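You operate a simulated robot arm through the tools that you are given. There is no shell and no other tool. Be economical: measure what you need, move in short steps, check, and stop when the job is done.

You run a simulated two-armed robot. Do the job below in one go: nothing can be reset, and whatever is moved stays where it is left.

JOB
Top up the bath to about its line, carry it level to the mat and stand the short flask inside.
Fine: pour from the tall beaker and put it back; spill nothing.

Only the result counts: the job must be done as asked and must still hold three seconds after the hand-in. Knocking over, shifting, dropping, spilling or breaking anything else fails it.

ROBOT AND FRAMES
Two 7-joint arms with two-finger parallel grippers on one trunk, on a base that drives. Base frame: it is fixed to the floor where the robot stands at the start and does not move with it; the origin is under the middle of the robot, x ahead of it, y to its left, z up. Units: mm, rad, N and s.
The left shoulder is at the start at [70, 133, 1226], the right one opposite. With the tool pointing down near the work surface each hand reaches from about 100 to 640 mm from the robot's upright axis, wherever it stands, measured 20 degrees to its own side. Places, roughly: cork mat on the assembly bench [400, -700, 900]; bath [400, -300, 900]; tall flask [750, -1250, 1250]. Payload 1.57 kg a hand.
The TCP of each hand is the grasp point between the finger pads, 30 mm short of the fingertips. In the tool frame z runs along the fingers and y along their closing line. The gripper opens to 80 mm. The fingers are 17 mm wide and 12 mm thick; the gripper's body (40 by 82 mm) begins 80 mm behind the TCP.
Orientation is told as [roll, pitch, yaw] about the base's x, y, z axes, in that order, counted from this pose: with the fingers straight down and closing along the base's y, the tool's x points along the base's -x, its y along +y and its z along -z.

CONTROLS
- The arms move only by the tool arm_command. It takes "left_steps", "right_steps" or both (then of equal length, played together; a hand with none holds still); each is a list that holds one entry, the list of rows, each a list of 7 numbers: the shift along the base's x, y, z in m, then the turn, a rotation vector about the base's x, y, z in rad, then the gripper command, from -1 (shut) to 1 (fully open), values between in proportion. In form: [[[tx, ty, tz, wx, wy, wz, hand], ...]]. A call has 1 to 8 rows; each row is the pose to reach, as a shift and turn from the pose commanded when the call began. Rows are played at 5 a second. More than 50 mm and 0.15 rad between two rows, or a gripper value outside its range, and nothing of the call is played. Where a pose cannot be reached the arm comes as near as it can. A force on the tool above 40 N (or 10 N above the force at the start of the call, whichever is more), or a blocked arm, ends the call early, and 0.2 s more pass. The fingers move at their own pace (about 153 mm/s each) and stop on an object; they squeeze with about 33 N. The grip force told is the motor's: it shows also when the fingers shut on nothing. Time passes only in rows, and 0.2 s behind the last, so rows that repeat a pose let the fingers close. It gives the time, the measured TCP pose, the force on the tool (base axes), the opening and the grip force at its end, in the units of the frame above (readings bear some noise).
- Cameras (640 x 400 px; columns grow to the right, rows downward): "scene" is now at [143.1, -33.3, 1448.8]; the picture's right is [-0.41, -0.91, 0.00], its down [-0.62, 0.28, -0.73] and it looks along [0.67, -0.30, -0.68] (base axes); focal length 214 px, centre (320, 200). "left" rides on the left gripper at [72, 7, -122] in its tool frame; the picture's right is [-0.09, 1.00, 0.00], its down [-0.84, -0.08, -0.54] and it looks along [-0.54, -0.05, 0.84] (tool axes); focal length 238 px, centre (320, 200). "right" rides on the right gripper at [72, -7, -122] in its tool frame; the picture's right is [0.09, 1.00, 0.00], its down [-0.84, 0.08, -0.54] and it looks along [-0.54, 0.05, 0.84] (tool axes); focal length 238 px, centre (320, 200). There is no depth. A picture from a camera that has moved, and an enlarged one, comes with that camera's place and axes in the base frame and with its lens. The place of the scene camera against the robot may be out by one fixed shift of up to 25 mm in any direction.
- grab_frame(camera): a new picture of that camera. It takes no simulated time.
- lift_body(by): slides the trunk up (or, below 0, down) by that many mm; the arms and the scene camera ride with it, the base frame stays. It gives what a move gives, with no picture.
- base_move(legs): drives the robot by 1 to 6 legs, each [ahead, left, turn to the left] in mm, mm and rad, along the robot's own axes; the way and the turn of a leg run together, so that a leg with both is an arc; at most 1500 mm and 3.142 rad a leg. The arms and the cameras ride along, it lands a little off, and it stops where it bumps. It gives what a move gives.
- turn_head(pan, tilt): turns the head with the scene camera to pan (to the left, within 1.501 rad either way) and tilt (down, from -0.506 to 1.204), counted from straight ahead of the robot. It gives what a move gives.
- inspect(camera, box): a new picture of the part [left, top, right, bottom] of that camera's present view, enlarged. It takes no simulated time.
- sign_off(): hands the job in; it is judged then, once.

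Go step by step. Nothing tells you exact positions but the pictures and the camera data: compare them with the known pose of the tool, close in by small moves and look again before you grip or let go. The budget is 120 turns and 92 pictures, counting those below and the enlarged ones. Unless the task says otherwise, let go and move clear before handing in, and close with one line.

The tools are called after "Request:" as name(argument=value, ...) on one line, values as JSON. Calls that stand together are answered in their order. arm_command: Moves the arms, as the interface text tells. Its arguments: {"type":"object","properties":{"left_steps":{"type":"array"},"right_steps":{"type":"array"}},"required":[]} The other tools are called the same way: lift_body (by) slides the trunk up or down; base_move (legs) drives the base; turn_head (pan, tilt) turns the head that bears the scene camera; grab_frame (camera) takes a picture; inspect (camera, box) takes an enlarged picture of a part of a camera's view; sign_off () hands the job in.

At the start:

```text
t: 0.0
left_eef_pos: [387.5, -44.0, 1300.4]
left_ee_rot: [-0.002, -0.002, 0.001]
left_ft_force: [-0.2, -0.1, 0.1]
left_finger_gap: 80.1
left_grasp_force: 0.1
right_eef_pos: [319.1, -380.5, 1275.8]
right_ee_rot: [-0.002, -0.001, 0.0]
right_ft_force: [-0.4, -0.1, 0.3]
right_finger_gap: 80.0
right_grasp_force: 0.1
trunk travel left (down, up): [-800.0, 140.0]
robot x, y, heading: [-1.0, -2.4, 0.005]
head pan, tilt: [-0.426, 0.752]
```

scene: 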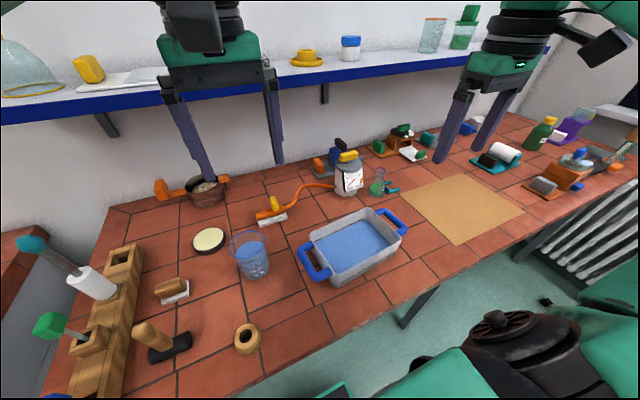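
right: 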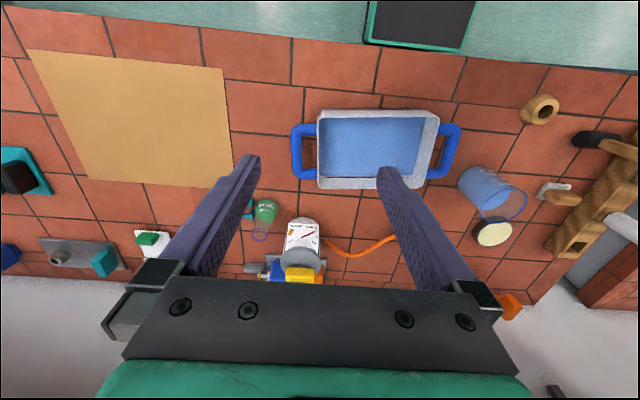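
left: 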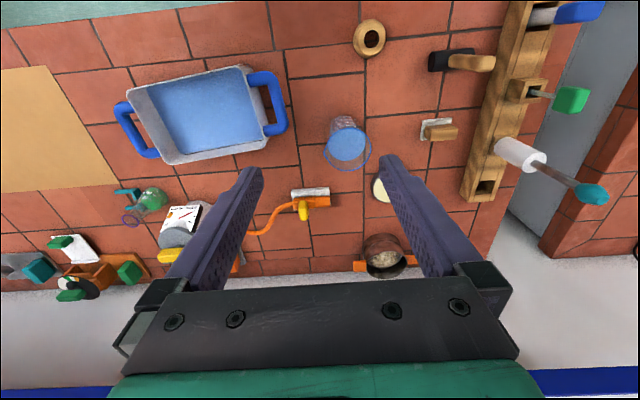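

I see the blue-handled bath with liquid, a beaker of blue liquid to its left, the cork mat on the right, and a small green flask behind them. I'll enlarge these areas before moving.

Request:
inspect(camera="scene", box=[220, 180, 420, 305])

Request:
inspect(camera="scene", box=[340, 0, 560, 138])

Request:
inspect(camera="left", box=[90, 50, 410, 250])

```text
3.20 times, centred on (320, 242) of scene
camera zoom: at [143.1, -33.3, 1448.8], right [-0.41, -0.91, 0.0], down [-0.62, 0.28, -0.73], along [0.67, -0.3, -0.68], focal length 686 px, centre (320, 64)
```

zoom: 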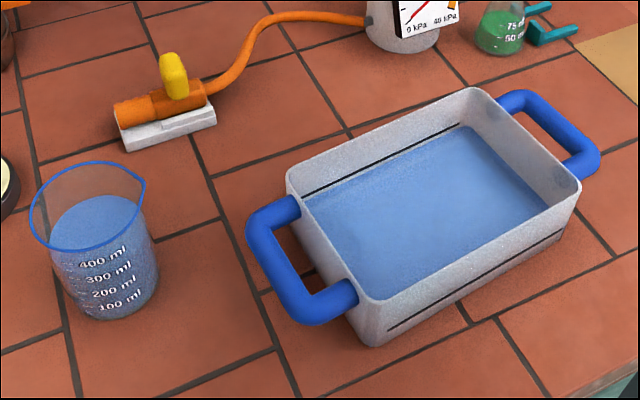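

```text
2.90 times, centred on (450, 69) of scene
camera zoom: at [143.1, -33.3, 1448.8], right [-0.41, -0.91, 0.0], down [-0.62, 0.28, -0.73], along [0.67, -0.3, -0.68], focal length 622 px, centre (-57, 580)
```

zoom: 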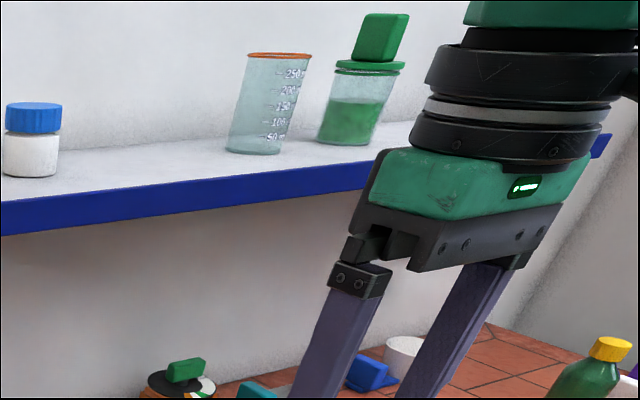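

```text
2.00 times, centred on (250, 150) of left
camera zoom: at [315.6, -36.9, 1422.0], right [0.09, 1.0, 0.0], down [0.84, -0.07, 0.54], along [0.54, -0.05, -0.84], focal length 477 px, centre (460, 300)
```

zoom: 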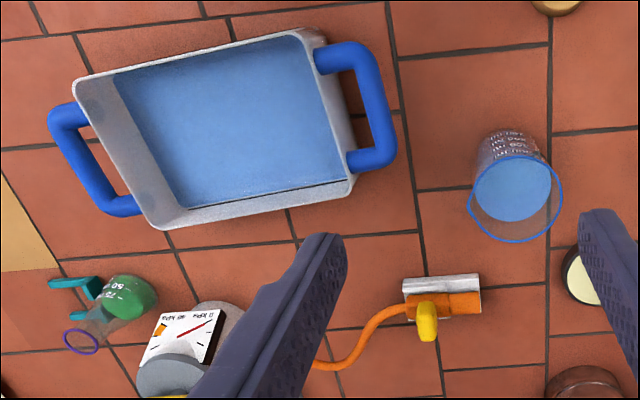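

The shelf spot for the tall flask is hidden behind the right gripper. I'll turn the head to survey the rest.

Request:
turn_head(pan=-1.0, tilt=0.35)

Request:
grab_frame(camera="scene")

Request:
turn_head(pan=0.3, tilt=0.6)

Request:
grab_frame(camera="scene")

```text
t: 1.0
left_eef_pos: [387.3, -44.6, 1300.9]
left_ee_rot: [-0.001, -0.003, 0.003]
left_ft_force: [-0.9, 0.4, -0.3]
left_finger_gap: 79.8
left_grasp_force: 0.1
right_eef_pos: [320.4, -379.8, 1275.9]
right_ee_rot: [0.0, 0.0, -0.001]
right_ft_force: [0.0, 0.0, 0.1]
right_finger_gap: 80.0
right_grasp_force: 0.0
trunk travel left (down, up): [-800.0, 140.0]
robot x, y, heading: [-3.1, -0.4, 0.001]
head pan, tilt: [-1.0, 0.351]
```

```text
85 pictures are left
camera scene: at [118.0, -77.2, 1484.5], right [-0.84, -0.54, 0.0], down [-0.19, 0.29, -0.94], along [0.51, -0.79, -0.34], focal length 214 px, centre (320, 200)
```

scene: 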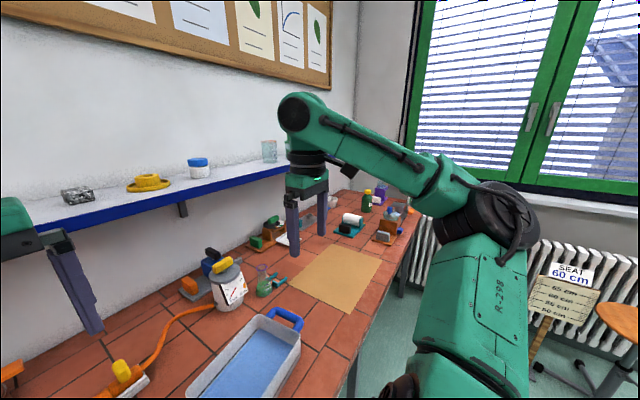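

```text
t: 2.5
left_eef_pos: [387.1, -43.5, 1301.3]
left_ee_rot: [-0.003, 0.0, 0.001]
left_ft_force: [1.0, 0.0, 0.8]
left_finger_gap: 80.1
left_grasp_force: 0.1
right_eef_pos: [319.9, -380.1, 1275.7]
right_ee_rot: [0.001, 0.0, 0.0]
right_ft_force: [-0.3, 0.7, -0.8]
right_finger_gap: 80.1
right_grasp_force: 0.1
trunk travel left (down, up): [-800.0, 140.0]
robot x, y, heading: [-0.6, 2.1, -0.002]
head pan, tilt: [0.3, 0.6]
```

```text
84 pictures are left
camera scene: at [152.2, 27.0, 1461.8], right [0.3, -0.96, 0.0], down [-0.54, -0.17, -0.83], along [0.79, 0.24, -0.56], focal length 214 px, centre (320, 200)
```

scene: 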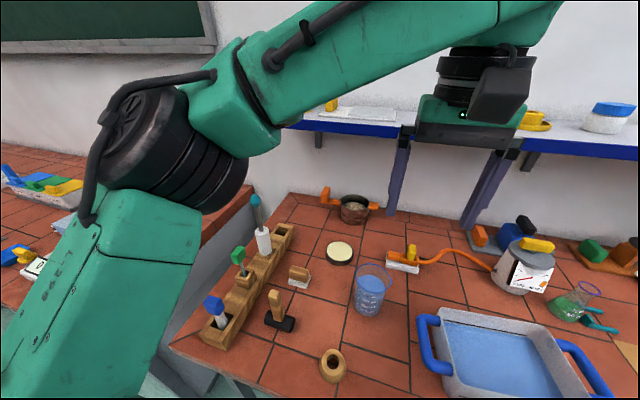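

The shelf spot is still hidden by the right arm. I'll look at it from the other side, and closer at the bench's right part.

Request:
turn_head(pan=-1.0, tilt=0.45)

Request:
inspect(camera="scene", box=[160, 100, 420, 262])

Request:
arm_command(right_steps=[[[-0.03, 0.02, -0.04, 0, 0, 0, 1], [-0.06, 0.03, -0.08, 0, 0, 0, 1], [-0.08, 0.03, -0.12, 0, 0, 0, 1], [-0.08, 0.03, -0.16, 0, 0, 0, 1]]])

Request:
inspect(camera="scene", box=[160, 60, 420, 222])

```text
t: 3.9
left_eef_pos: [386.8, -42.8, 1300.2]
left_ee_rot: [-0.003, -0.002, 0.004]
left_ft_force: [-0.8, 0.5, -0.1]
left_finger_gap: 79.8
left_grasp_force: 0.1
right_eef_pos: [321.0, -379.8, 1274.3]
right_ee_rot: [0.001, -0.001, 0.001]
right_ft_force: [-0.2, -0.1, -0.4]
right_finger_gap: 80.0
right_grasp_force: 0.2
trunk travel left (down, up): [-800.0, 140.0]
robot x, y, heading: [-1.0, 1.7, -0.003]
head pan, tilt: [-1.0, 0.45]
```

```text
2.46 times, centred on (290, 181) of scene
camera zoom: at [117.4, -76.3, 1475.3], right [-0.84, -0.54, 0.0], down [-0.24, 0.37, -0.9], along [0.49, -0.76, -0.44], focal length 528 px, centre (394, 247)
```

zoom: 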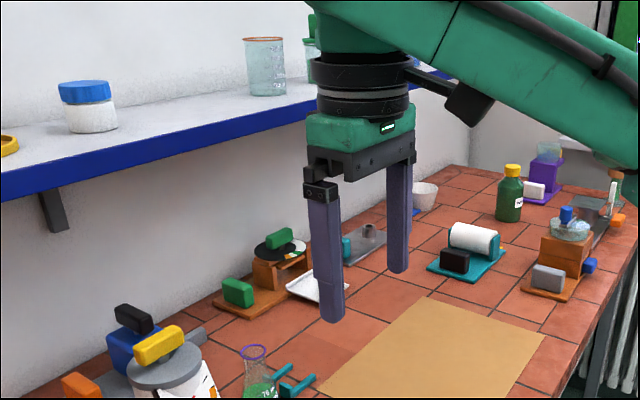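

```text
refused: row 1 steps farther than a row can; nothing moved
```

```text
2.46 times, centred on (290, 141) of scene
camera zoom: at [117.4, -76.3, 1475.3], right [-0.84, -0.54, 0.0], down [-0.24, 0.37, -0.9], along [0.49, -0.76, -0.44], focal length 528 px, centre (394, 345)
```

zoom: 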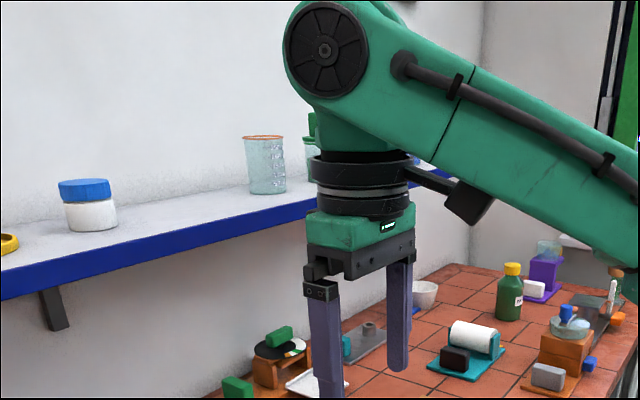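

The right arm still hides the right end of the shelf. I'll lower the right hand in smaller steps and look again.

Request:
arm_command(right_steps=[[[-0.02, 0.01, -0.03, 0, 0, 0, 1], [-0.04, 0.02, -0.06, 0, 0, 0, 1], [-0.06, 0.03, -0.09, 0, 0, 0, 1], [-0.08, 0.04, -0.12, 0, 0, 0, 1], [-0.1, 0.05, -0.15, 0, 0, 0, 1]]])

Request:
turn_head(pan=-0.8, tilt=0.3)

Request:
grab_frame(camera="scene")

```text
t: 5.1
left_eef_pos: [388.7, -40.9, 1301.2]
left_ee_rot: [-0.002, -0.002, 0.003]
left_ft_force: [0.7, 0.7, -0.1]
left_finger_gap: 79.9
left_grasp_force: 0.0
right_eef_pos: [241.2, -343.6, 1143.0]
right_ee_rot: [0.001, 0.002, 0.001]
right_ft_force: [0.8, 0.0, 0.3]
right_finger_gap: 79.9
right_grasp_force: 0.1
right hand out of reach, approached as far as the arm can: row 5
trunk travel left (down, up): [-800.0, 140.0]
robot x, y, heading: [2.0, 2.5, 0.001]
head pan, tilt: [-1.0, 0.45]
```

```text
t: 5.8
left_eef_pos: [387.1, -44.2, 1301.4]
left_ee_rot: [-0.001, -0.003, 0.002]
left_ft_force: [0.1, -0.5, -0.4]
left_finger_gap: 80.0
left_grasp_force: 0.1
right_eef_pos: [241.9, -345.7, 1143.2]
right_ee_rot: [0.002, 0.002, 0.0]
right_ft_force: [-0.2, 1.1, 0.6]
right_finger_gap: 80.2
right_grasp_force: 0.1
trunk travel left (down, up): [-800.0, 140.0]
robot x, y, heading: [1.9, -0.4, -0.003]
head pan, tilt: [-0.799, 0.3]
```

```text
81 pictures are left
camera scene: at [133.3, -66.3, 1489.2], right [-0.72, -0.7, 0.0], down [-0.21, 0.21, -0.95], along [0.67, -0.69, -0.3], focal length 214 px, centre (320, 200)
```

scene: 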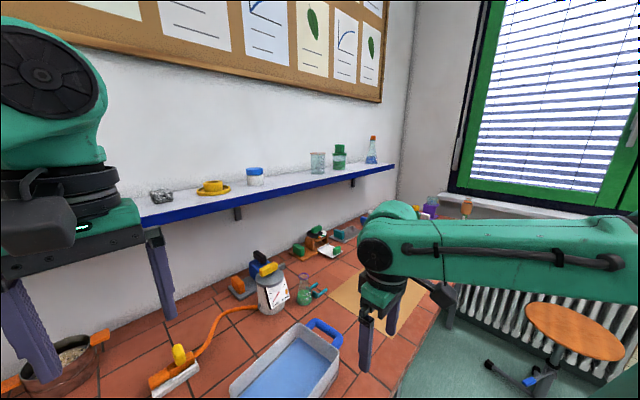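

Request:
inspect(camera="scene", box=[290, 120, 410, 195])

Request:
inspect(camera="scene", box=[230, 220, 390, 320])

```text
5.33 times, centred on (350, 158) of scene
camera zoom: at [133.3, -66.3, 1489.2], right [-0.72, -0.7, 0.0], down [-0.21, 0.21, -0.95], along [0.67, -0.69, -0.3], focal length 1144 px, centre (160, 427)
```

zoom: 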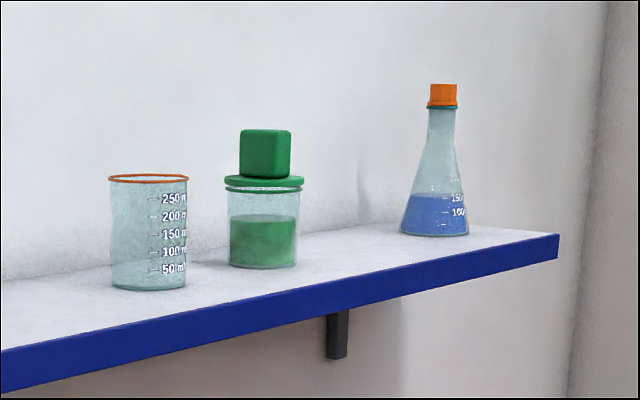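

```text
4.00 times, centred on (310, 270) of scene
camera zoom: at [133.3, -66.3, 1489.2], right [-0.72, -0.7, 0.0], down [-0.21, 0.21, -0.95], along [0.67, -0.69, -0.3], focal length 858 px, centre (360, -80)
```

zoom: 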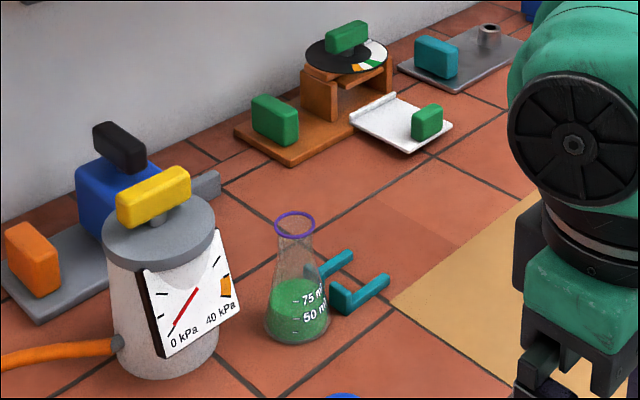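

The short flask is the open green one on the bench, the tall one is the stoppered one on the shelf, and the blue-rimmed beaker is the water source. I'll use the right hand tilted forward for the beaker, and swing the left hand away first.

Request:
arm_command(left_steps=[[[0, 0.04, 0, 0, 0, 0, 1], [-0.01, 0.08, 0, 0, 0, 0, 1], [-0.02, 0.12, 0, 0, 0, 0, 1], [-0.03, 0.16, 0, 0, 0, 0, 1], [-0.04, 0.2, 0, 0, 0, 0, 1], [-0.05, 0.24, 0, 0, 0, 0, 1], [-0.06, 0.28, 0, 0, 0, 0, 1], [-0.07, 0.32, 0, 0, 0, 0, 1]]], right_steps=[[[0.005, 0.035, 0, 0, -0.12, 0, 1], [0.01, 0.07, 0, 0, -0.24, 0, 1], [0.015, 0.105, 0, 0, -0.36, 0, 1], [0.02, 0.14, 0, 0, -0.48, 0, 1], [0.025, 0.175, 0, 0, -0.6, 0, 1], [0.03, 0.21, 0, 0, -0.72, 0, 1], [0.035, 0.245, -0.01, 0, -0.84, 0, 1], [0.04, 0.28, -0.02, 0, -0.96, 0, 1]]])

Request:
grab_frame(camera="right")

```text
t: 7.7
left_eef_pos: [329.1, 269.1, 1292.5]
left_ee_rot: [-0.004, -0.003, 0.0]
left_ft_force: [-0.1, -1.0, 0.5]
left_finger_gap: 80.1
left_grasp_force: 0.1
left hand out of reach, approached as far as the arm can: row 8
right_eef_pos: [225.4, -114.2, 1274.8]
right_ee_rot: [0.102, -0.537, -0.298]
right_ft_force: [-0.7, -1.5, -0.3]
right_finger_gap: 79.9
right_grasp_force: 0.1
right hand out of reach, approached as far as the arm can: row 1, 2, 3, 4, 5, 6, 7, 8
trunk travel left (down, up): [-800.0, 140.0]
robot x, y, heading: [2.0, 0.9, 0.002]
head pan, tilt: [-0.799, 0.3]
```

```text
78 pictures are left
camera right: at [101.8, -95.6, 1342.9], right [0.17, 0.99, 0.04], down [0.43, -0.11, 0.9], along [0.89, -0.13, -0.44], focal length 238 px, centre (320, 200)
```

right: 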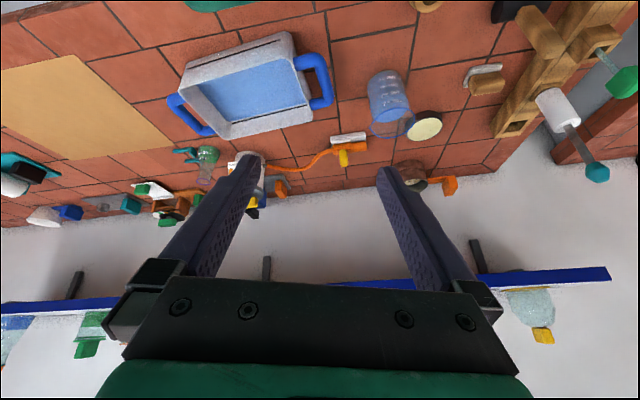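

The arm is too cramped this close, so I'll back the base up and lower the trunk for a forward-pointing hand.

Request:
base_move(legs=[[-180, 80, 0]])

Request:
arm_command(right_steps=[[[0.03, 0, -0.03, 0, 0, 0, 1], [0.06, 0, -0.06, 0, 0, 0, 1], [0.08, 0, -0.08, 0, 0, 0, 1], [0.08, 0, -0.08, 0, 0, 0, 1]]])

```text
t: 8.4
left_eef_pos: [325.5, 264.9, 1294.3]
left_ee_rot: [-0.002, -0.003, 0.001]
left_ft_force: [-0.6, -0.4, -0.1]
left_finger_gap: 79.9
left_grasp_force: 0.2
right_eef_pos: [221.9, -119.6, 1269.9]
right_ee_rot: [0.088, -0.521, -0.309]
right_ft_force: [0.8, -0.4, 0.5]
right_finger_gap: 80.1
right_grasp_force: 0.1
trunk travel left (down, up): [-800.0, 140.0]
robot x, y, heading: [-3.4, 1.2, 0.002]
head pan, tilt: [-0.799, 0.3]
stopped in leg 1: the robot was blocked; the commanded pose is now the measured one
```

```text
t: 9.4
left_eef_pos: [324.6, 268.5, 1292.7]
left_ee_rot: [-0.004, -0.004, 0.001]
left_ft_force: [-0.1, 0.3, -0.5]
left_finger_gap: 80.0
left_grasp_force: 0.0
right_eef_pos: [246.6, -113.5, 1256.5]
right_ee_rot: [0.094, -0.529, -0.305]
right_ft_force: [-1.2, 0.8, -0.4]
right_finger_gap: 79.9
right_grasp_force: 0.1
right hand out of reach, approached as far as the arm can: row 1, 2, 3, 4
trunk travel left (down, up): [-800.0, 140.0]
robot x, y, heading: [-5.7, 4.1, -0.006]
head pan, tilt: [-0.799, 0.3]
```

The base was blocked when backing up; I'll look at what surrounds it.

Request:
turn_head(pan=1.5, tilt=0.9)

Request:
grab_frame(camera="scene")

Request:
turn_head(pan=-1.5, tilt=0.9)

Request:
grab_frame(camera="scene")

Request:
turn_head(pan=0.0, tilt=1.1)

Request:
grab_frame(camera="scene")

```text
t: 11.5
left_eef_pos: [325.8, 267.9, 1293.6]
left_ee_rot: [-0.001, -0.003, 0.002]
left_ft_force: [-0.2, -0.1, -0.5]
left_finger_gap: 79.9
left_grasp_force: 0.1
right_eef_pos: [245.8, -123.6, 1242.4]
right_ee_rot: [0.044, -0.514, -0.296]
right_ft_force: [0.1, -0.6, 0.1]
right_finger_gap: 80.2
right_grasp_force: 0.0
trunk travel left (down, up): [-800.0, 140.0]
robot x, y, heading: [-3.5, 5.1, -0.004]
head pan, tilt: [1.499, 0.901]
```

```text
77 pictures are left
camera scene: at [151.6, -8.5, 1463.8], right [-0.13, -0.99, 0.0], down [-0.54, 0.07, -0.84], along [0.83, -0.11, -0.55], focal length 214 px, centre (320, 200)
```

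scene: 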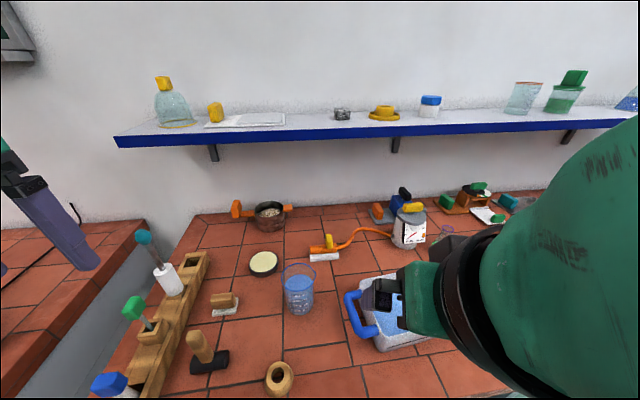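

```text
t: 14.1
left_eef_pos: [324.6, 267.3, 1293.6]
left_ee_rot: [-0.002, -0.004, 0.002]
left_ft_force: [1.0, -0.3, -0.1]
left_finger_gap: 79.9
left_grasp_force: 0.0
right_eef_pos: [247.2, -113.6, 1256.1]
right_ee_rot: [0.089, -0.533, -0.301]
right_ft_force: [0.7, -0.6, 0.5]
right_finger_gap: 79.9
right_grasp_force: 0.0
trunk travel left (down, up): [-800.0, 140.0]
robot x, y, heading: [-4.8, 2.1, 0.006]
head pan, tilt: [-1.499, 0.901]
```

```text
76 pictures are left
camera scene: at [147.3, -33.3, 1473.6], right [-0.4, -0.92, 0.0], down [-0.42, 0.18, -0.89], along [0.82, -0.36, -0.45], focal length 214 px, centre (320, 200)
```

scene: 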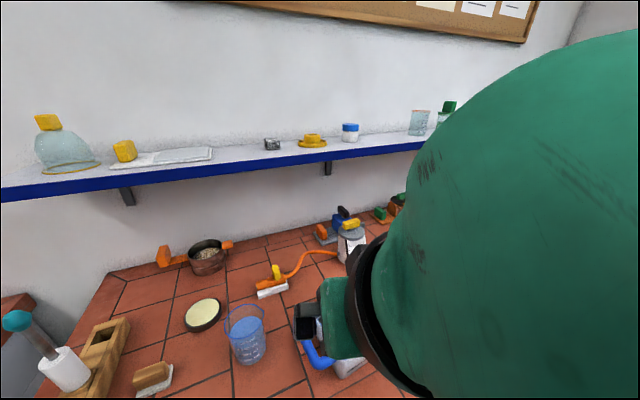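

```text
t: 15.7
left_eef_pos: [325.0, 267.2, 1292.7]
left_ee_rot: [-0.002, -0.004, 0.002]
left_ft_force: [0.1, -0.1, 0.3]
left_finger_gap: 80.0
left_grasp_force: 0.0
right_eef_pos: [244.9, -124.0, 1242.6]
right_ee_rot: [0.044, -0.516, -0.294]
right_ft_force: [0.8, 0.1, 0.2]
right_finger_gap: 80.1
right_grasp_force: 0.1
trunk travel left (down, up): [-800.0, 140.0]
robot x, y, heading: [-3.5, -0.2, -0.001]
head pan, tilt: [0.0, 1.1]
```

```text
75 pictures are left
camera scene: at [148.2, -14.0, 1457.5], right [-0.2, -0.98, 0.0], down [-0.59, 0.12, -0.8], along [0.78, -0.16, -0.61], focal length 214 px, centre (320, 200)
```

scene: 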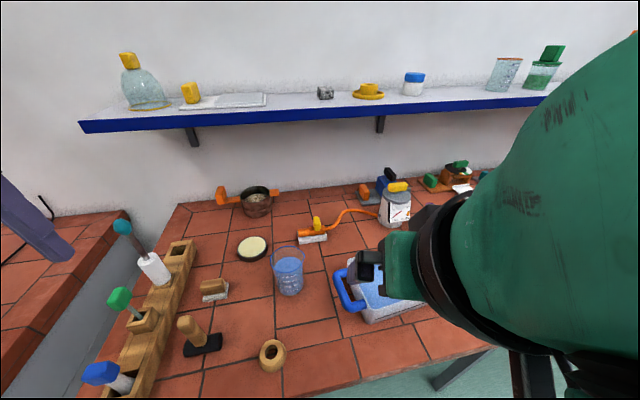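

The right elbow is up against the head, which explains the blocking. I'll send the right hand back out to the right with its tilt undone.

Request:
arm_command(right_steps=[[[0.01, -0.035, 0, 0, 0.1, 0, 1], [0.02, -0.07, 0, 0, 0.2, 0, 1], [0.03, -0.105, 0, 0, 0.3, 0, 1], [0.04, -0.14, 0, 0, 0.4, 0, 1], [0.05, -0.175, 0, 0, 0.5, 0, 1], [0.06, -0.21, 0, 0, 0.54, 0.1, 1], [0.07, -0.245, 0, 0, 0.54, 0.2, 1], [0.08, -0.28, 0, 0, 0.54, 0.29, 1]]])

Request:
turn_head(pan=0.0, tilt=1.1)

Request:
base_move(legs=[[-180, 0, 0]])

Request:
grab_frame(camera="scene")

```text
t: 17.5
left_eef_pos: [326.9, 267.3, 1293.8]
left_ee_rot: [-0.001, -0.002, 0.002]
left_ft_force: [-0.6, -0.1, -0.6]
left_finger_gap: 79.9
left_grasp_force: 0.2
right_eef_pos: [328.4, -397.5, 1256.0]
right_ee_rot: [0.016, 0.005, 0.012]
right_ft_force: [-0.2, -1.0, -0.5]
right_finger_gap: 80.0
right_grasp_force: 0.0
trunk travel left (down, up): [-800.0, 140.0]
robot x, y, heading: [-4.9, 2.4, -0.003]
head pan, tilt: [0.0, 1.1]
```

```text
t: 18.1
left_eef_pos: [325.1, 266.6, 1292.8]
left_ee_rot: [-0.002, -0.005, 0.002]
left_ft_force: [0.0, 0.3, 0.5]
left_finger_gap: 79.9
left_grasp_force: 0.0
right_eef_pos: [328.7, -395.7, 1255.4]
right_ee_rot: [0.014, 0.005, 0.011]
right_ft_force: [0.1, -0.3, -0.6]
right_finger_gap: 79.8
right_grasp_force: 0.1
trunk travel left (down, up): [-800.0, 140.0]
robot x, y, heading: [-6.6, 1.8, 0.003]
head pan, tilt: [0.0, 1.1]
```

```text
t: 19.6
left_eef_pos: [149.8, 267.1, 1291.4]
left_ee_rot: [0.0, 0.001, 0.001]
left_ft_force: [0.9, -0.2, 0.2]
left_finger_gap: 80.3
left_grasp_force: 0.1
right_eef_pos: [153.1, -395.5, 1254.4]
right_ee_rot: [0.012, 0.006, 0.012]
right_ft_force: [1.3, 0.4, 0.2]
right_finger_gap: 80.1
right_grasp_force: 0.2
trunk travel left (down, up): [-800.0, 140.0]
robot x, y, heading: [-182.2, 3.0, 0.001]
head pan, tilt: [0.0, 1.1]
```

```text
74 pictures are left
camera scene: at [-48.0, 3.1, 1422.8], right [0.0, -1.0, 0.0], down [-0.89, 0.0, -0.45], along [0.45, 0.0, -0.89], focal length 214 px, centre (320, 200)
```

scene: 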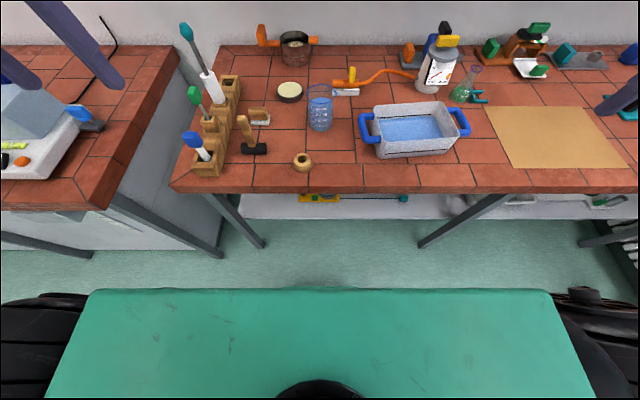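

Room now. I'll shift the base left and bring the right hand in a tilted pre-grasp pose behind the beaker.

Request:
base_move(legs=[[0, 120, 0]])

Request:
arm_command(right_steps=[[[0.025, 0.03, 0, 0, -0.12, 0, 1], [0.05, 0.06, 0, 0, -0.24, 0, 1], [0.075, 0.09, 0, 0, -0.36, 0, 1], [0.1, 0.12, 0, 0, -0.48, 0, 1], [0.125, 0.15, 0, 0, -0.6, 0, 1], [0.15, 0.18, 0, 0, -0.72, 0, 1], [0.16, 0.21, 0, 0, -0.84, 0, 1], [0.16, 0.24, -0.02, 0, -0.96, 0, 1]]])

Request:
grab_frame(camera="right")

```text
t: 20.9
left_eef_pos: [147.3, 384.1, 1293.1]
left_ee_rot: [0.0, -0.004, 0.0]
left_ft_force: [0.3, -0.5, 0.0]
left_finger_gap: 80.1
left_grasp_force: 0.0
right_eef_pos: [149.7, -278.6, 1254.8]
right_ee_rot: [0.017, 0.007, 0.013]
right_ft_force: [0.4, 0.5, -0.4]
right_finger_gap: 80.2
right_grasp_force: 0.1
trunk travel left (down, up): [-800.0, 140.0]
robot x, y, heading: [-180.2, 124.8, 0.005]
head pan, tilt: [0.0, 1.1]
```

```text
t: 22.6
left_eef_pos: [146.8, 386.9, 1293.5]
left_ee_rot: [0.0, -0.003, 0.0]
left_ft_force: [-0.8, 0.1, 0.2]
left_finger_gap: 80.1
left_grasp_force: 0.0
right_eef_pos: [309.8, -33.7, 1236.0]
right_ee_rot: [-0.002, -0.956, 0.024]
right_ft_force: [0.1, -0.3, -0.6]
right_finger_gap: 79.8
right_grasp_force: 0.1
trunk travel left (down, up): [-800.0, 140.0]
robot x, y, heading: [-185.7, 121.2, 0.001]
head pan, tilt: [0.0, 1.1]
```

```text
73 pictures are left
camera right: at [169.1, -43.0, 1247.9], right [-0.07, 0.99, -0.08], down [0.04, 0.08, 1.0], along [1.0, 0.07, -0.04], focal length 238 px, centre (320, 200)
```

right: 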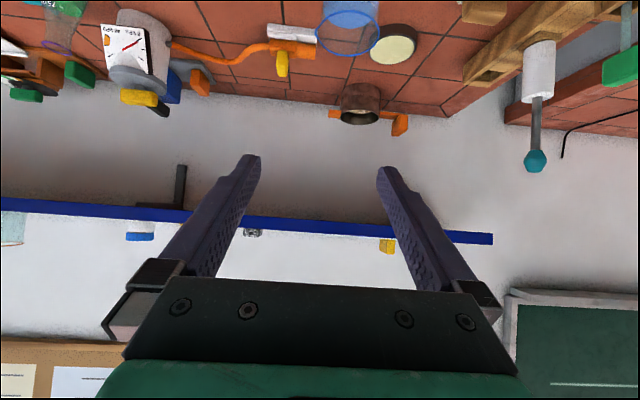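

The tilted pose is reachable. Next I'll lower it to about z=1050 to view the beaker from the side.

Request:
arm_command(right_steps=[[[0, 0, -0.04, 0, 0, 0, 1], [0, 0.01, -0.08, 0, 0, 0, 1], [0, 0.02, -0.12, 0, 0, 0, 1], [0, 0.025, -0.16, 0, 0, 0, 1], [0, 0.03, -0.185, 0, 0, -0.02, 1], [0, 0.03, -0.185, 0, 0, -0.02, 1]]])

Request:
grab_frame(camera="right")

Request:
turn_head(pan=-0.4, tilt=0.9)

Request:
grab_frame(camera="scene")

```text
t: 24.1
left_eef_pos: [146.9, 387.9, 1292.8]
left_ee_rot: [-0.001, -0.004, 0.001]
left_ft_force: [1.1, 0.8, 0.1]
left_finger_gap: 79.9
left_grasp_force: 0.0
right_eef_pos: [308.4, -5.0, 1051.2]
right_ee_rot: [-0.003, -0.956, 0.001]
right_ft_force: [0.3, 0.2, 0.2]
right_finger_gap: 80.0
right_grasp_force: 0.0
trunk travel left (down, up): [-800.0, 140.0]
robot x, y, heading: [-181.7, 120.2, 0.002]
head pan, tilt: [0.0, 1.1]
```

```text
72 pictures are left
camera right: at [168.5, -10.9, 1063.1], right [-0.05, 1.0, -0.08], down [0.04, 0.08, 1.0], along [1.0, 0.05, -0.04], focal length 238 px, centre (320, 200)
```

right: 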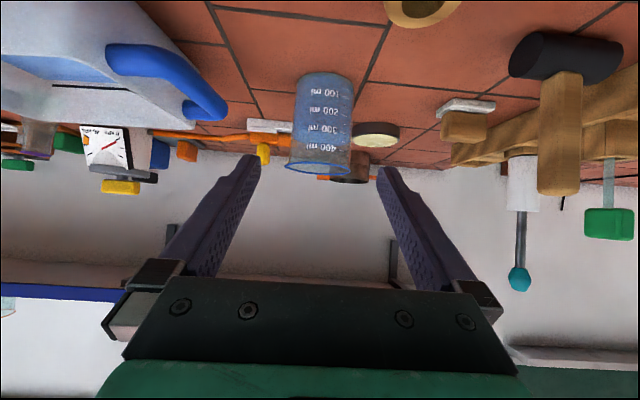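

```text
t: 24.9
left_eef_pos: [147.1, 387.3, 1293.6]
left_ee_rot: [-0.003, -0.003, 0.002]
left_ft_force: [-1.2, 1.0, 0.2]
left_finger_gap: 80.0
left_grasp_force: 0.0
right_eef_pos: [310.6, -4.4, 1052.1]
right_ee_rot: [-0.004, -0.957, 0.0]
right_ft_force: [0.1, 0.2, 1.2]
right_finger_gap: 80.0
right_grasp_force: 0.0
trunk travel left (down, up): [-800.0, 140.0]
robot x, y, heading: [-185.0, 124.6, 0.006]
head pan, tilt: [-0.4, 0.901]
```

```text
71 pictures are left
camera scene: at [-45.6, 93.2, 1437.0], right [-0.39, -0.92, 0.0], down [-0.72, 0.3, -0.62], along [0.57, -0.24, -0.78], focal length 214 px, centre (320, 200)
```

scene: 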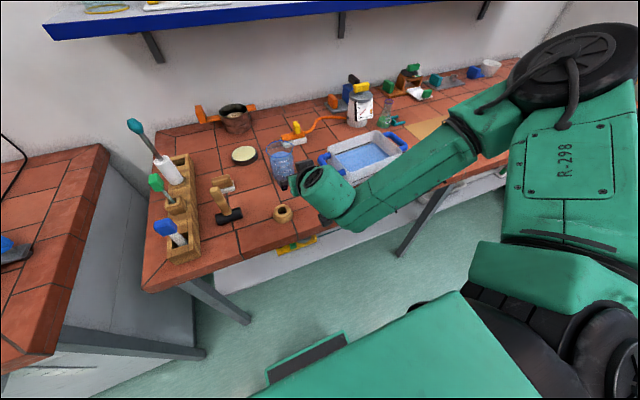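

I'll enlarge the beaker to measure it.

Request:
inspect(camera="right", box=[260, 60, 400, 190])

```text
3.08 times, centred on (330, 125) of right
camera zoom: at [169.0, -11.3, 1063.3], right [-0.05, 1.0, -0.08], down [0.04, 0.08, 1.0], along [1.0, 0.05, -0.04], focal length 733 px, centre (289, 431)
```

zoom: 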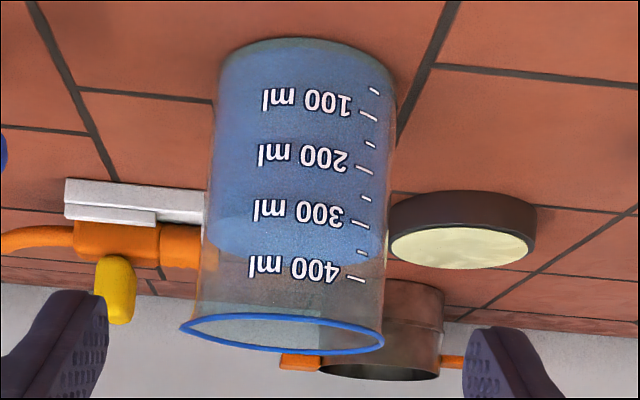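

The beaker looks centred near (483, 0), about 78 mm wide and 110 tall, with its spout toward the bath, so clearance in the fingers is tight. I'll close in along the tool axis and recheck.

Request:
arm_command(right_steps=[[[0.03, 0.001, -0.014, 0, 0, 0, 1], [0.06, 0.002, -0.028, 0, 0, 0, 1], [0.09, 0.004, -0.042, 0, 0, 0, 1], [0.09, 0.004, -0.042, 0, 0, 0, 1]]])

Request:
inspect(camera="right", box=[200, 20, 440, 200])

```text
t: 25.9
left_eef_pos: [146.4, 387.0, 1293.5]
left_ee_rot: [-0.003, -0.003, 0.002]
left_ft_force: [-0.1, -0.5, -1.4]
left_finger_gap: 80.3
left_grasp_force: 0.1
right_eef_pos: [400.1, -0.2, 1009.6]
right_ee_rot: [-0.004, -0.956, 0.002]
right_ft_force: [0.1, 0.3, -0.2]
right_finger_gap: 79.9
right_grasp_force: 0.0
trunk travel left (down, up): [-800.0, 140.0]
robot x, y, heading: [-182.5, 117.8, 0.004]
head pan, tilt: [-0.4, 0.901]
```

```text
2.22 times, centred on (320, 110) of right
camera zoom: at [258.4, -6.4, 1021.1], right [-0.05, 1.0, -0.08], down [0.04, 0.08, 1.0], along [1.0, 0.05, -0.04], focal length 530 px, centre (320, 400)
```

zoom: 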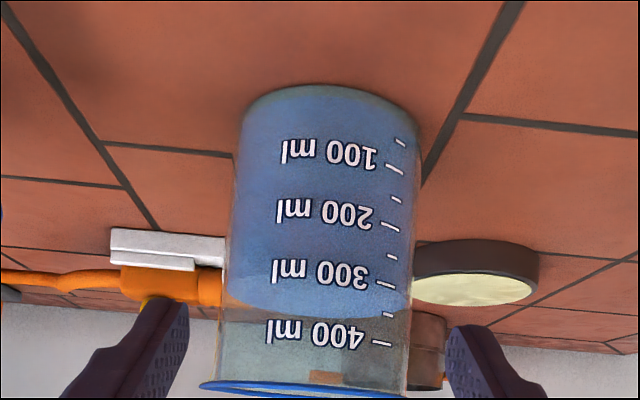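

Beaker and fingers line up within about a millimetre. I'll advance along the tool axis in two steps, looking at the midway point.

Request:
arm_command(right_steps=[[[0.015, 0, -0.0106, 0, 0, 0, 1], [0.03, 0, -0.0212, 0, 0, 0, 1], [0.03, 0, -0.0212, 0, 0, 0, 1]]])

Request:
inspect(camera="right", box=[200, 20, 440, 200])

```text
t: 26.7
left_eef_pos: [147.1, 387.8, 1293.2]
left_ee_rot: [-0.003, -0.004, 0.001]
left_ft_force: [0.1, 0.7, 0.6]
left_finger_gap: 80.1
left_grasp_force: 0.1
right_eef_pos: [418.6, -13.5, 1002.7]
right_ee_rot: [-0.002, -0.955, 0.002]
right_ft_force: [0.2, -0.6, -0.1]
right_finger_gap: 80.1
right_grasp_force: 0.1
right hand out of reach, approached as far as the arm can: row 1, 2, 3
trunk travel left (down, up): [-800.0, 140.0]
robot x, y, heading: [-185.7, 122.2, 0.001]
head pan, tilt: [-0.4, 0.901]
```

```text
2.22 times, centred on (320, 110) of right
camera zoom: at [277.2, -21.1, 1013.8], right [-0.05, 1.0, -0.08], down [0.04, 0.08, 1.0], along [1.0, 0.05, -0.04], focal length 530 px, centre (320, 400)
```

zoom: 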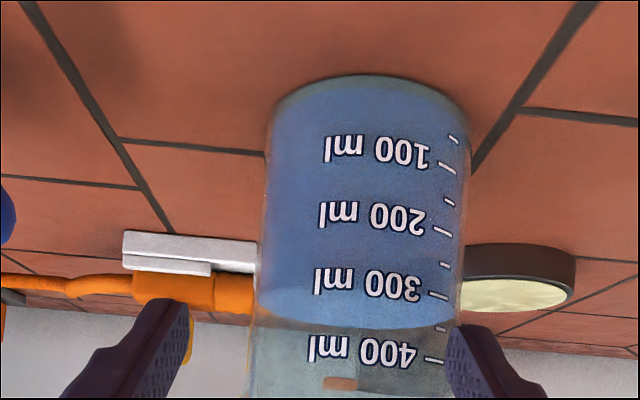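

The arm is at its reach limit and drifted sideways. I'll back off and drive the base a bit closer.

Request:
arm_command(right_steps=[[[-0.03, 0.012, 0.015, 0, 0, 0, 1], [-0.07, 0.012, 0.04, 0, 0, 0, 1], [-0.11, 0.012, 0.05, 0, 0, 0, 1], [-0.11, 0.012, 0.05, 0, 0, 0, 1]]])

Request:
base_move(legs=[[90, 0, 0]])

Request:
inspect(camera="right", box=[200, 20, 440, 200])

```text
t: 27.7
left_eef_pos: [146.5, 387.0, 1293.1]
left_ee_rot: [0.0, -0.002, 0.002]
left_ft_force: [-0.2, 0.2, -0.2]
left_finger_gap: 80.1
left_grasp_force: 0.1
right_eef_pos: [308.7, -1.9, 1049.6]
right_ee_rot: [-0.004, -0.954, 0.003]
right_ft_force: [0.9, -0.4, 0.6]
right_finger_gap: 80.1
right_grasp_force: 0.0
trunk travel left (down, up): [-800.0, 140.0]
robot x, y, heading: [-178.8, 118.5, 0.002]
head pan, tilt: [-0.4, 0.901]
```

```text
t: 28.8
left_eef_pos: [232.2, 387.2, 1294.3]
left_ee_rot: [-0.003, -0.007, 0.0]
left_ft_force: [-0.5, 0.2, 0.2]
left_finger_gap: 79.7
left_grasp_force: 0.2
right_eef_pos: [395.2, -3.2, 1051.2]
right_ee_rot: [-0.003, -0.958, 0.002]
right_ft_force: [0.2, 0.2, -0.1]
right_finger_gap: 80.1
right_grasp_force: 0.0
trunk travel left (down, up): [-800.0, 140.0]
robot x, y, heading: [-90.5, 123.6, 0.005]
head pan, tilt: [-0.4, 0.901]
```

```text
2.22 times, centred on (320, 110) of right
camera zoom: at [254.2, -8.6, 1063.5], right [-0.05, 1.0, -0.08], down [0.04, 0.08, 1.0], along [1.0, 0.05, -0.04], focal length 530 px, centre (320, 400)
```

zoom: 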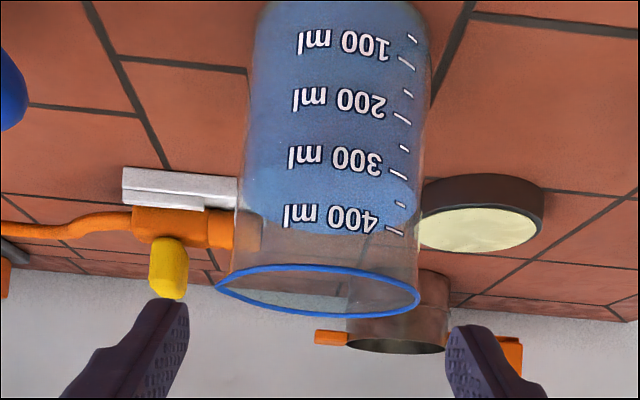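

Base is closer now. I'll drop onto the approach line with a small sideways correction and recheck the centring.

Request:
arm_command(right_steps=[[[0.004, 0.002, -0.02, 0, 0, 0, 1], [0.009, 0.002, -0.041, 0, 0, 0, 1], [0.024, 0.002, -0.052, 0, 0, 0, 1], [0.024, 0.002, -0.052, 0, 0, 0, 1]]])

Request:
inspect(camera="right", box=[200, 20, 440, 200])

```text
t: 29.8
left_eef_pos: [235.9, 385.7, 1293.6]
left_ee_rot: [-0.003, -0.003, 0.002]
left_ft_force: [0.5, 0.1, 0.4]
left_finger_gap: 80.1
left_grasp_force: 0.1
right_eef_pos: [421.2, -0.2, 998.2]
right_ee_rot: [-0.003, -0.957, 0.003]
right_ft_force: [-0.6, -0.8, 0.1]
right_finger_gap: 79.9
right_grasp_force: 0.1
trunk travel left (down, up): [-800.0, 140.0]
robot x, y, heading: [-93.7, 120.1, 0.003]
head pan, tilt: [-0.4, 0.901]
```

```text
2.22 times, centred on (320, 110) of right
camera zoom: at [280.4, -6.8, 1010.1], right [-0.05, 1.0, -0.08], down [0.04, 0.08, 1.0], along [1.0, 0.05, -0.04], focal length 530 px, centre (320, 400)
```

zoom: 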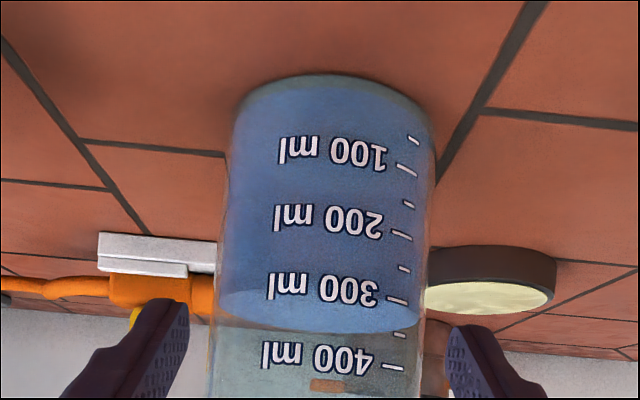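

Estimates put the beaker's diameter at roughly 75–79 mm, still centred. I'll slide in slowly, watching the force.

Request:
arm_command(right_steps=[[[0.008, 0.0006, -0.0058, 0, 0, 0, 1], [0.016, 0.0006, -0.0113, 0, 0, 0, 1], [0.024, 0.0006, -0.0171, 0, 0, 0, 1], [0.032, 0.0006, -0.0229, 0, 0, 0, 1], [0.032, 0.0006, -0.0229, 0, 0, 0, 1]]])

Request:
grab_frame(camera="right")

Request:
inspect(camera="scene", box=[180, 100, 420, 250])

```text
t: 31.0
left_eef_pos: [236.7, 388.0, 1293.8]
left_ee_rot: [-0.002, -0.004, 0.001]
left_ft_force: [-0.1, -0.5, 0.0]
left_finger_gap: 79.7
left_grasp_force: 0.2
right_eef_pos: [453.8, -2.8, 977.6]
right_ee_rot: [-0.004, -0.954, 0.004]
right_ft_force: [0.7, 1.6, -0.2]
right_finger_gap: 79.9
right_grasp_force: 0.1
right hand out of reach, approached as far as the arm can: row 4, 5
trunk travel left (down, up): [-800.0, 140.0]
robot x, y, heading: [-92.5, 120.5, -0.0]
head pan, tilt: [-0.4, 0.901]
```

```text
65 pictures are left
camera right: at [312.4, -8.7, 990.4], right [-0.05, 1.0, -0.08], down [0.04, 0.08, 1.0], along [1.0, 0.05, -0.05], focal length 238 px, centre (320, 200)
```

right: 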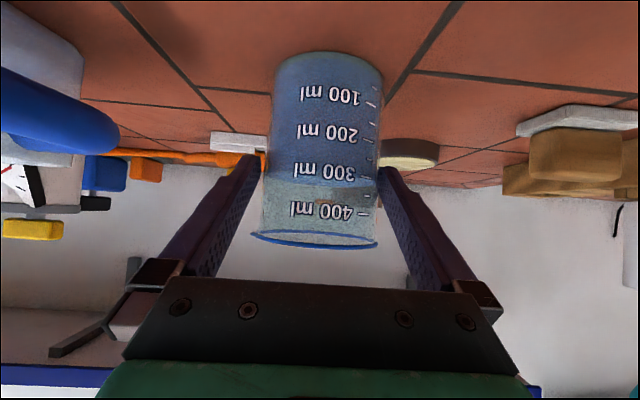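

```text
2.67 times, centred on (300, 175) of scene
camera zoom: at [44.6, 93.7, 1437.0], right [-0.39, -0.92, 0.0], down [-0.72, 0.3, -0.62], along [0.57, -0.24, -0.78], focal length 572 px, centre (373, 267)
```

zoom: 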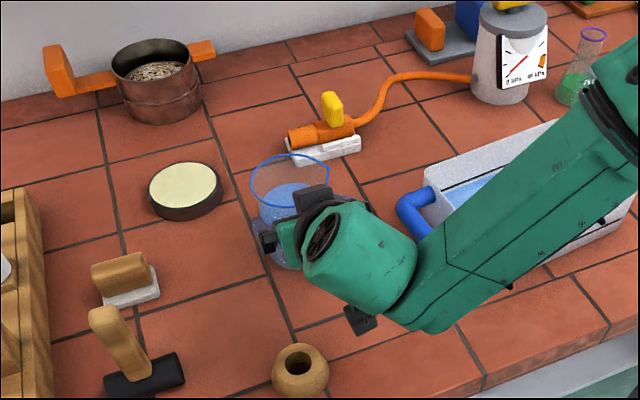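

Reach limit again, just short of the grasp. I'll back off along the axis, drive forward once more, and re-enter.

Request:
arm_command(right_steps=[[[-0.03, 0.002, 0.022, 0, 0, 0, 1], [-0.06, 0.002, 0.043, 0, 0, 0, 1], [-0.09, 0.002, 0.063, 0, 0, 0, 1], [-0.12, 0.002, 0.07, 0, 0, 0, 1], [-0.12, 0.002, 0.07, 0, 0, 0, 1]]])

Request:
base_move(legs=[[85, 0, 0]])

Request:
arm_command(right_steps=[[[0, 0, -0.02, 0, 0, 0, 1], [0, 0, -0.04, 0, 0, 0, 1], [0, 0, -0.05, 0, 0, 0, 1], [0, 0, -0.05, 0, 0, 0, 1]]])

Request:
inspect(camera="right", box=[200, 20, 440, 200])

```text
t: 32.2
left_eef_pos: [236.5, 388.2, 1293.5]
left_ee_rot: [-0.001, -0.004, 0.003]
left_ft_force: [0.3, -0.2, 0.0]
left_finger_gap: 79.7
left_grasp_force: 0.1
right_eef_pos: [363.0, 1.8, 1035.8]
right_ee_rot: [-0.005, -0.958, 0.003]
right_ft_force: [0.4, -0.6, 0.1]
right_finger_gap: 79.9
right_grasp_force: 0.1
right hand out of reach, approached as far as the arm can: row 3, 4, 5
trunk travel left (down, up): [-800.0, 140.0]
robot x, y, heading: [-93.7, 120.5, -0.002]
head pan, tilt: [-0.4, 0.901]
```

```text
t: 33.3
left_eef_pos: [317.4, 386.6, 1294.8]
left_ee_rot: [-0.003, -0.009, 0.001]
left_ft_force: [-0.1, 0.4, -0.7]
left_finger_gap: 80.1
left_grasp_force: 0.1
right_eef_pos: [442.8, 2.4, 1037.8]
right_ee_rot: [-0.003, -0.958, 0.003]
right_ft_force: [0.4, 0.2, -0.3]
right_finger_gap: 80.1
right_grasp_force: 0.1
trunk travel left (down, up): [-800.0, 140.0]
robot x, y, heading: [-7.0, 119.8, 0.004]
head pan, tilt: [-0.4, 0.901]
```

```text
t: 34.3
left_eef_pos: [320.8, 387.5, 1294.0]
left_ee_rot: [-0.003, -0.007, 0.002]
left_ft_force: [0.8, 0.5, -0.2]
left_finger_gap: 80.0
left_grasp_force: 0.0
right_eef_pos: [447.4, 4.1, 986.8]
right_ee_rot: [-0.003, -0.956, 0.0]
right_ft_force: [-0.7, 0.1, -0.3]
right_finger_gap: 80.1
right_grasp_force: 0.0
trunk travel left (down, up): [-800.0, 140.0]
robot x, y, heading: [-10.3, 124.7, 0.001]
head pan, tilt: [-0.4, 0.901]
```

```text
2.22 times, centred on (320, 110) of right
camera zoom: at [306.0, -4.4, 998.4], right [-0.05, 1.0, -0.08], down [0.04, 0.08, 1.0], along [1.0, 0.05, -0.04], focal length 530 px, centre (320, 400)
```

zoom: 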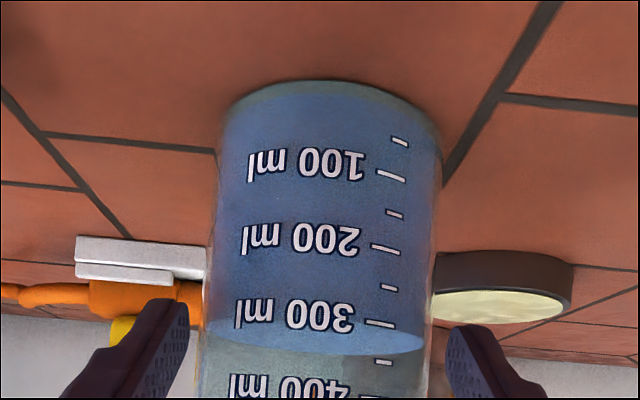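

Centring looks within half a millimetre. I'll continue the slow entry to the beaker's axis.

Request:
arm_command(right_steps=[[[0.008, -0.0005, -0.0056, 0, 0, 0, 1], [0.016, -0.0005, -0.0113, 0, 0, 0, 1], [0.024, -0.0005, -0.0169, 0, 0, 0, 1], [0.03, -0.0005, -0.0212, 0, 0, 0, 1], [0.03, -0.0005, -0.0212, 0, 0, 0, 1]]])

Request:
inspect(camera="right", box=[160, 20, 480, 260])

```text
t: 35.5
left_eef_pos: [321.1, 387.9, 1293.5]
left_ee_rot: [-0.001, -0.005, 0.001]
left_ft_force: [-0.6, -0.1, 0.5]
left_finger_gap: 79.9
left_grasp_force: 0.1
right_eef_pos: [477.2, 2.1, 964.6]
right_ee_rot: [-0.004, -0.956, 0.003]
right_ft_force: [-1.3, 1.2, 0.9]
right_finger_gap: 80.0
right_grasp_force: 0.1
trunk travel left (down, up): [-800.0, 140.0]
robot x, y, heading: [-5.2, 124.8, 0.003]
head pan, tilt: [-0.4, 0.901]
```

```text
1.67 times, centred on (320, 140) of right
camera zoom: at [336.0, -4.2, 977.2], right [-0.05, 1.0, -0.08], down [0.04, 0.08, 1.0], along [1.0, 0.05, -0.05], focal length 397 px, centre (320, 300)
```

zoom: 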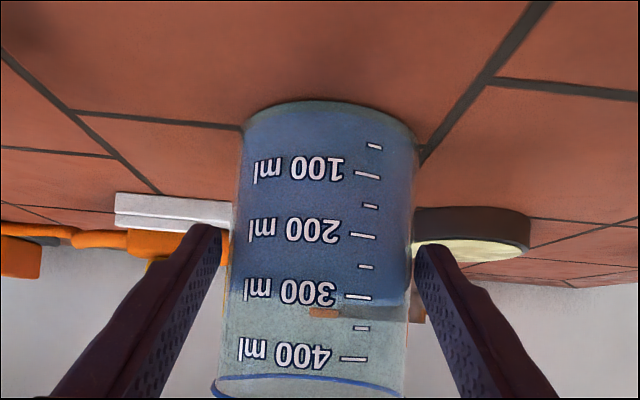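

The beaker slid forward about 25 mm because the left-hand-side finger brushed it; it is undisturbed otherwise and about 74 mm wide. I'll back off slightly, shift 1.5 mm toward +y, and go in again.

Request:
arm_command(right_steps=[[[-0.008, 0, 0.0056, 0, 0, 0, 1], [-0.016, 0.001, 0.0112, 0, 0, 0, 1], [-0.016, 0.0015, 0.0112, 0, 0, 0, 1]]])

Request:
inspect(camera="right", box=[200, 50, 440, 200])

```text
t: 36.3
left_eef_pos: [320.6, 386.4, 1293.3]
left_ee_rot: [-0.001, -0.004, 0.003]
left_ft_force: [-0.5, -0.3, -0.2]
left_finger_gap: 80.0
left_grasp_force: 0.1
right_eef_pos: [461.3, 4.0, 976.4]
right_ee_rot: [-0.004, -0.955, 0.004]
right_ft_force: [0.0, 0.2, -0.4]
right_finger_gap: 79.9
right_grasp_force: 0.0
trunk travel left (down, up): [-800.0, 140.0]
robot x, y, heading: [-10.1, 125.5, 0.007]
head pan, tilt: [-0.4, 0.901]
```

```text
2.67 times, centred on (320, 125) of right
camera zoom: at [320.4, -3.0, 988.5], right [-0.05, 1.0, -0.08], down [0.04, 0.08, 1.0], along [1.0, 0.05, -0.04], focal length 636 px, centre (320, 400)
```

zoom: 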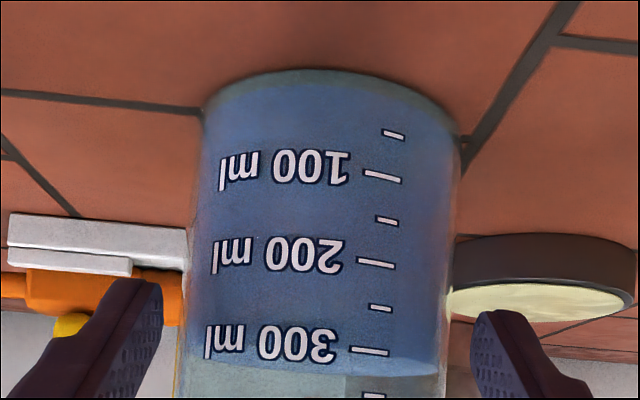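

Now centred with about 2–3 mm each side. Advancing in small steps.

Request:
arm_command(right_steps=[[[0.008, 0.0004, -0.0056, 0, 0, 0, 1], [0.016, 0.0004, -0.0113, 0, 0, 0, 1], [0.022, 0.0004, -0.0155, 0, 0, 0, 1], [0.022, 0.0004, -0.0155, 0, 0, 0, 1]]])

Request:
inspect(camera="right", box=[200, 50, 440, 200])

```text
t: 37.3
left_eef_pos: [320.4, 387.7, 1293.8]
left_ee_rot: [-0.001, -0.004, 0.001]
left_ft_force: [-1.0, -0.2, -0.1]
left_finger_gap: 80.2
left_grasp_force: 0.1
right_eef_pos: [482.0, 0.6, 964.0]
right_ee_rot: [-0.003, -0.955, 0.003]
right_ft_force: [-2.9, 0.6, 1.5]
right_finger_gap: 79.8
right_grasp_force: 0.0
right hand out of reach, approached as far as the arm can: row 3, 4
trunk travel left (down, up): [-800.0, 140.0]
robot x, y, heading: [-9.7, 119.5, 0.002]
head pan, tilt: [-0.4, 0.901]
```

```text
2.67 times, centred on (320, 125) of right
camera zoom: at [341.1, -5.2, 976.2], right [-0.05, 1.0, -0.08], down [0.04, 0.08, 1.0], along [1.0, 0.05, -0.04], focal length 636 px, centre (320, 400)
```

zoom: 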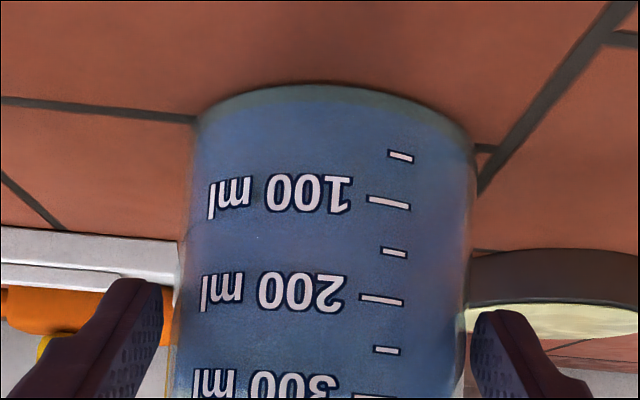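

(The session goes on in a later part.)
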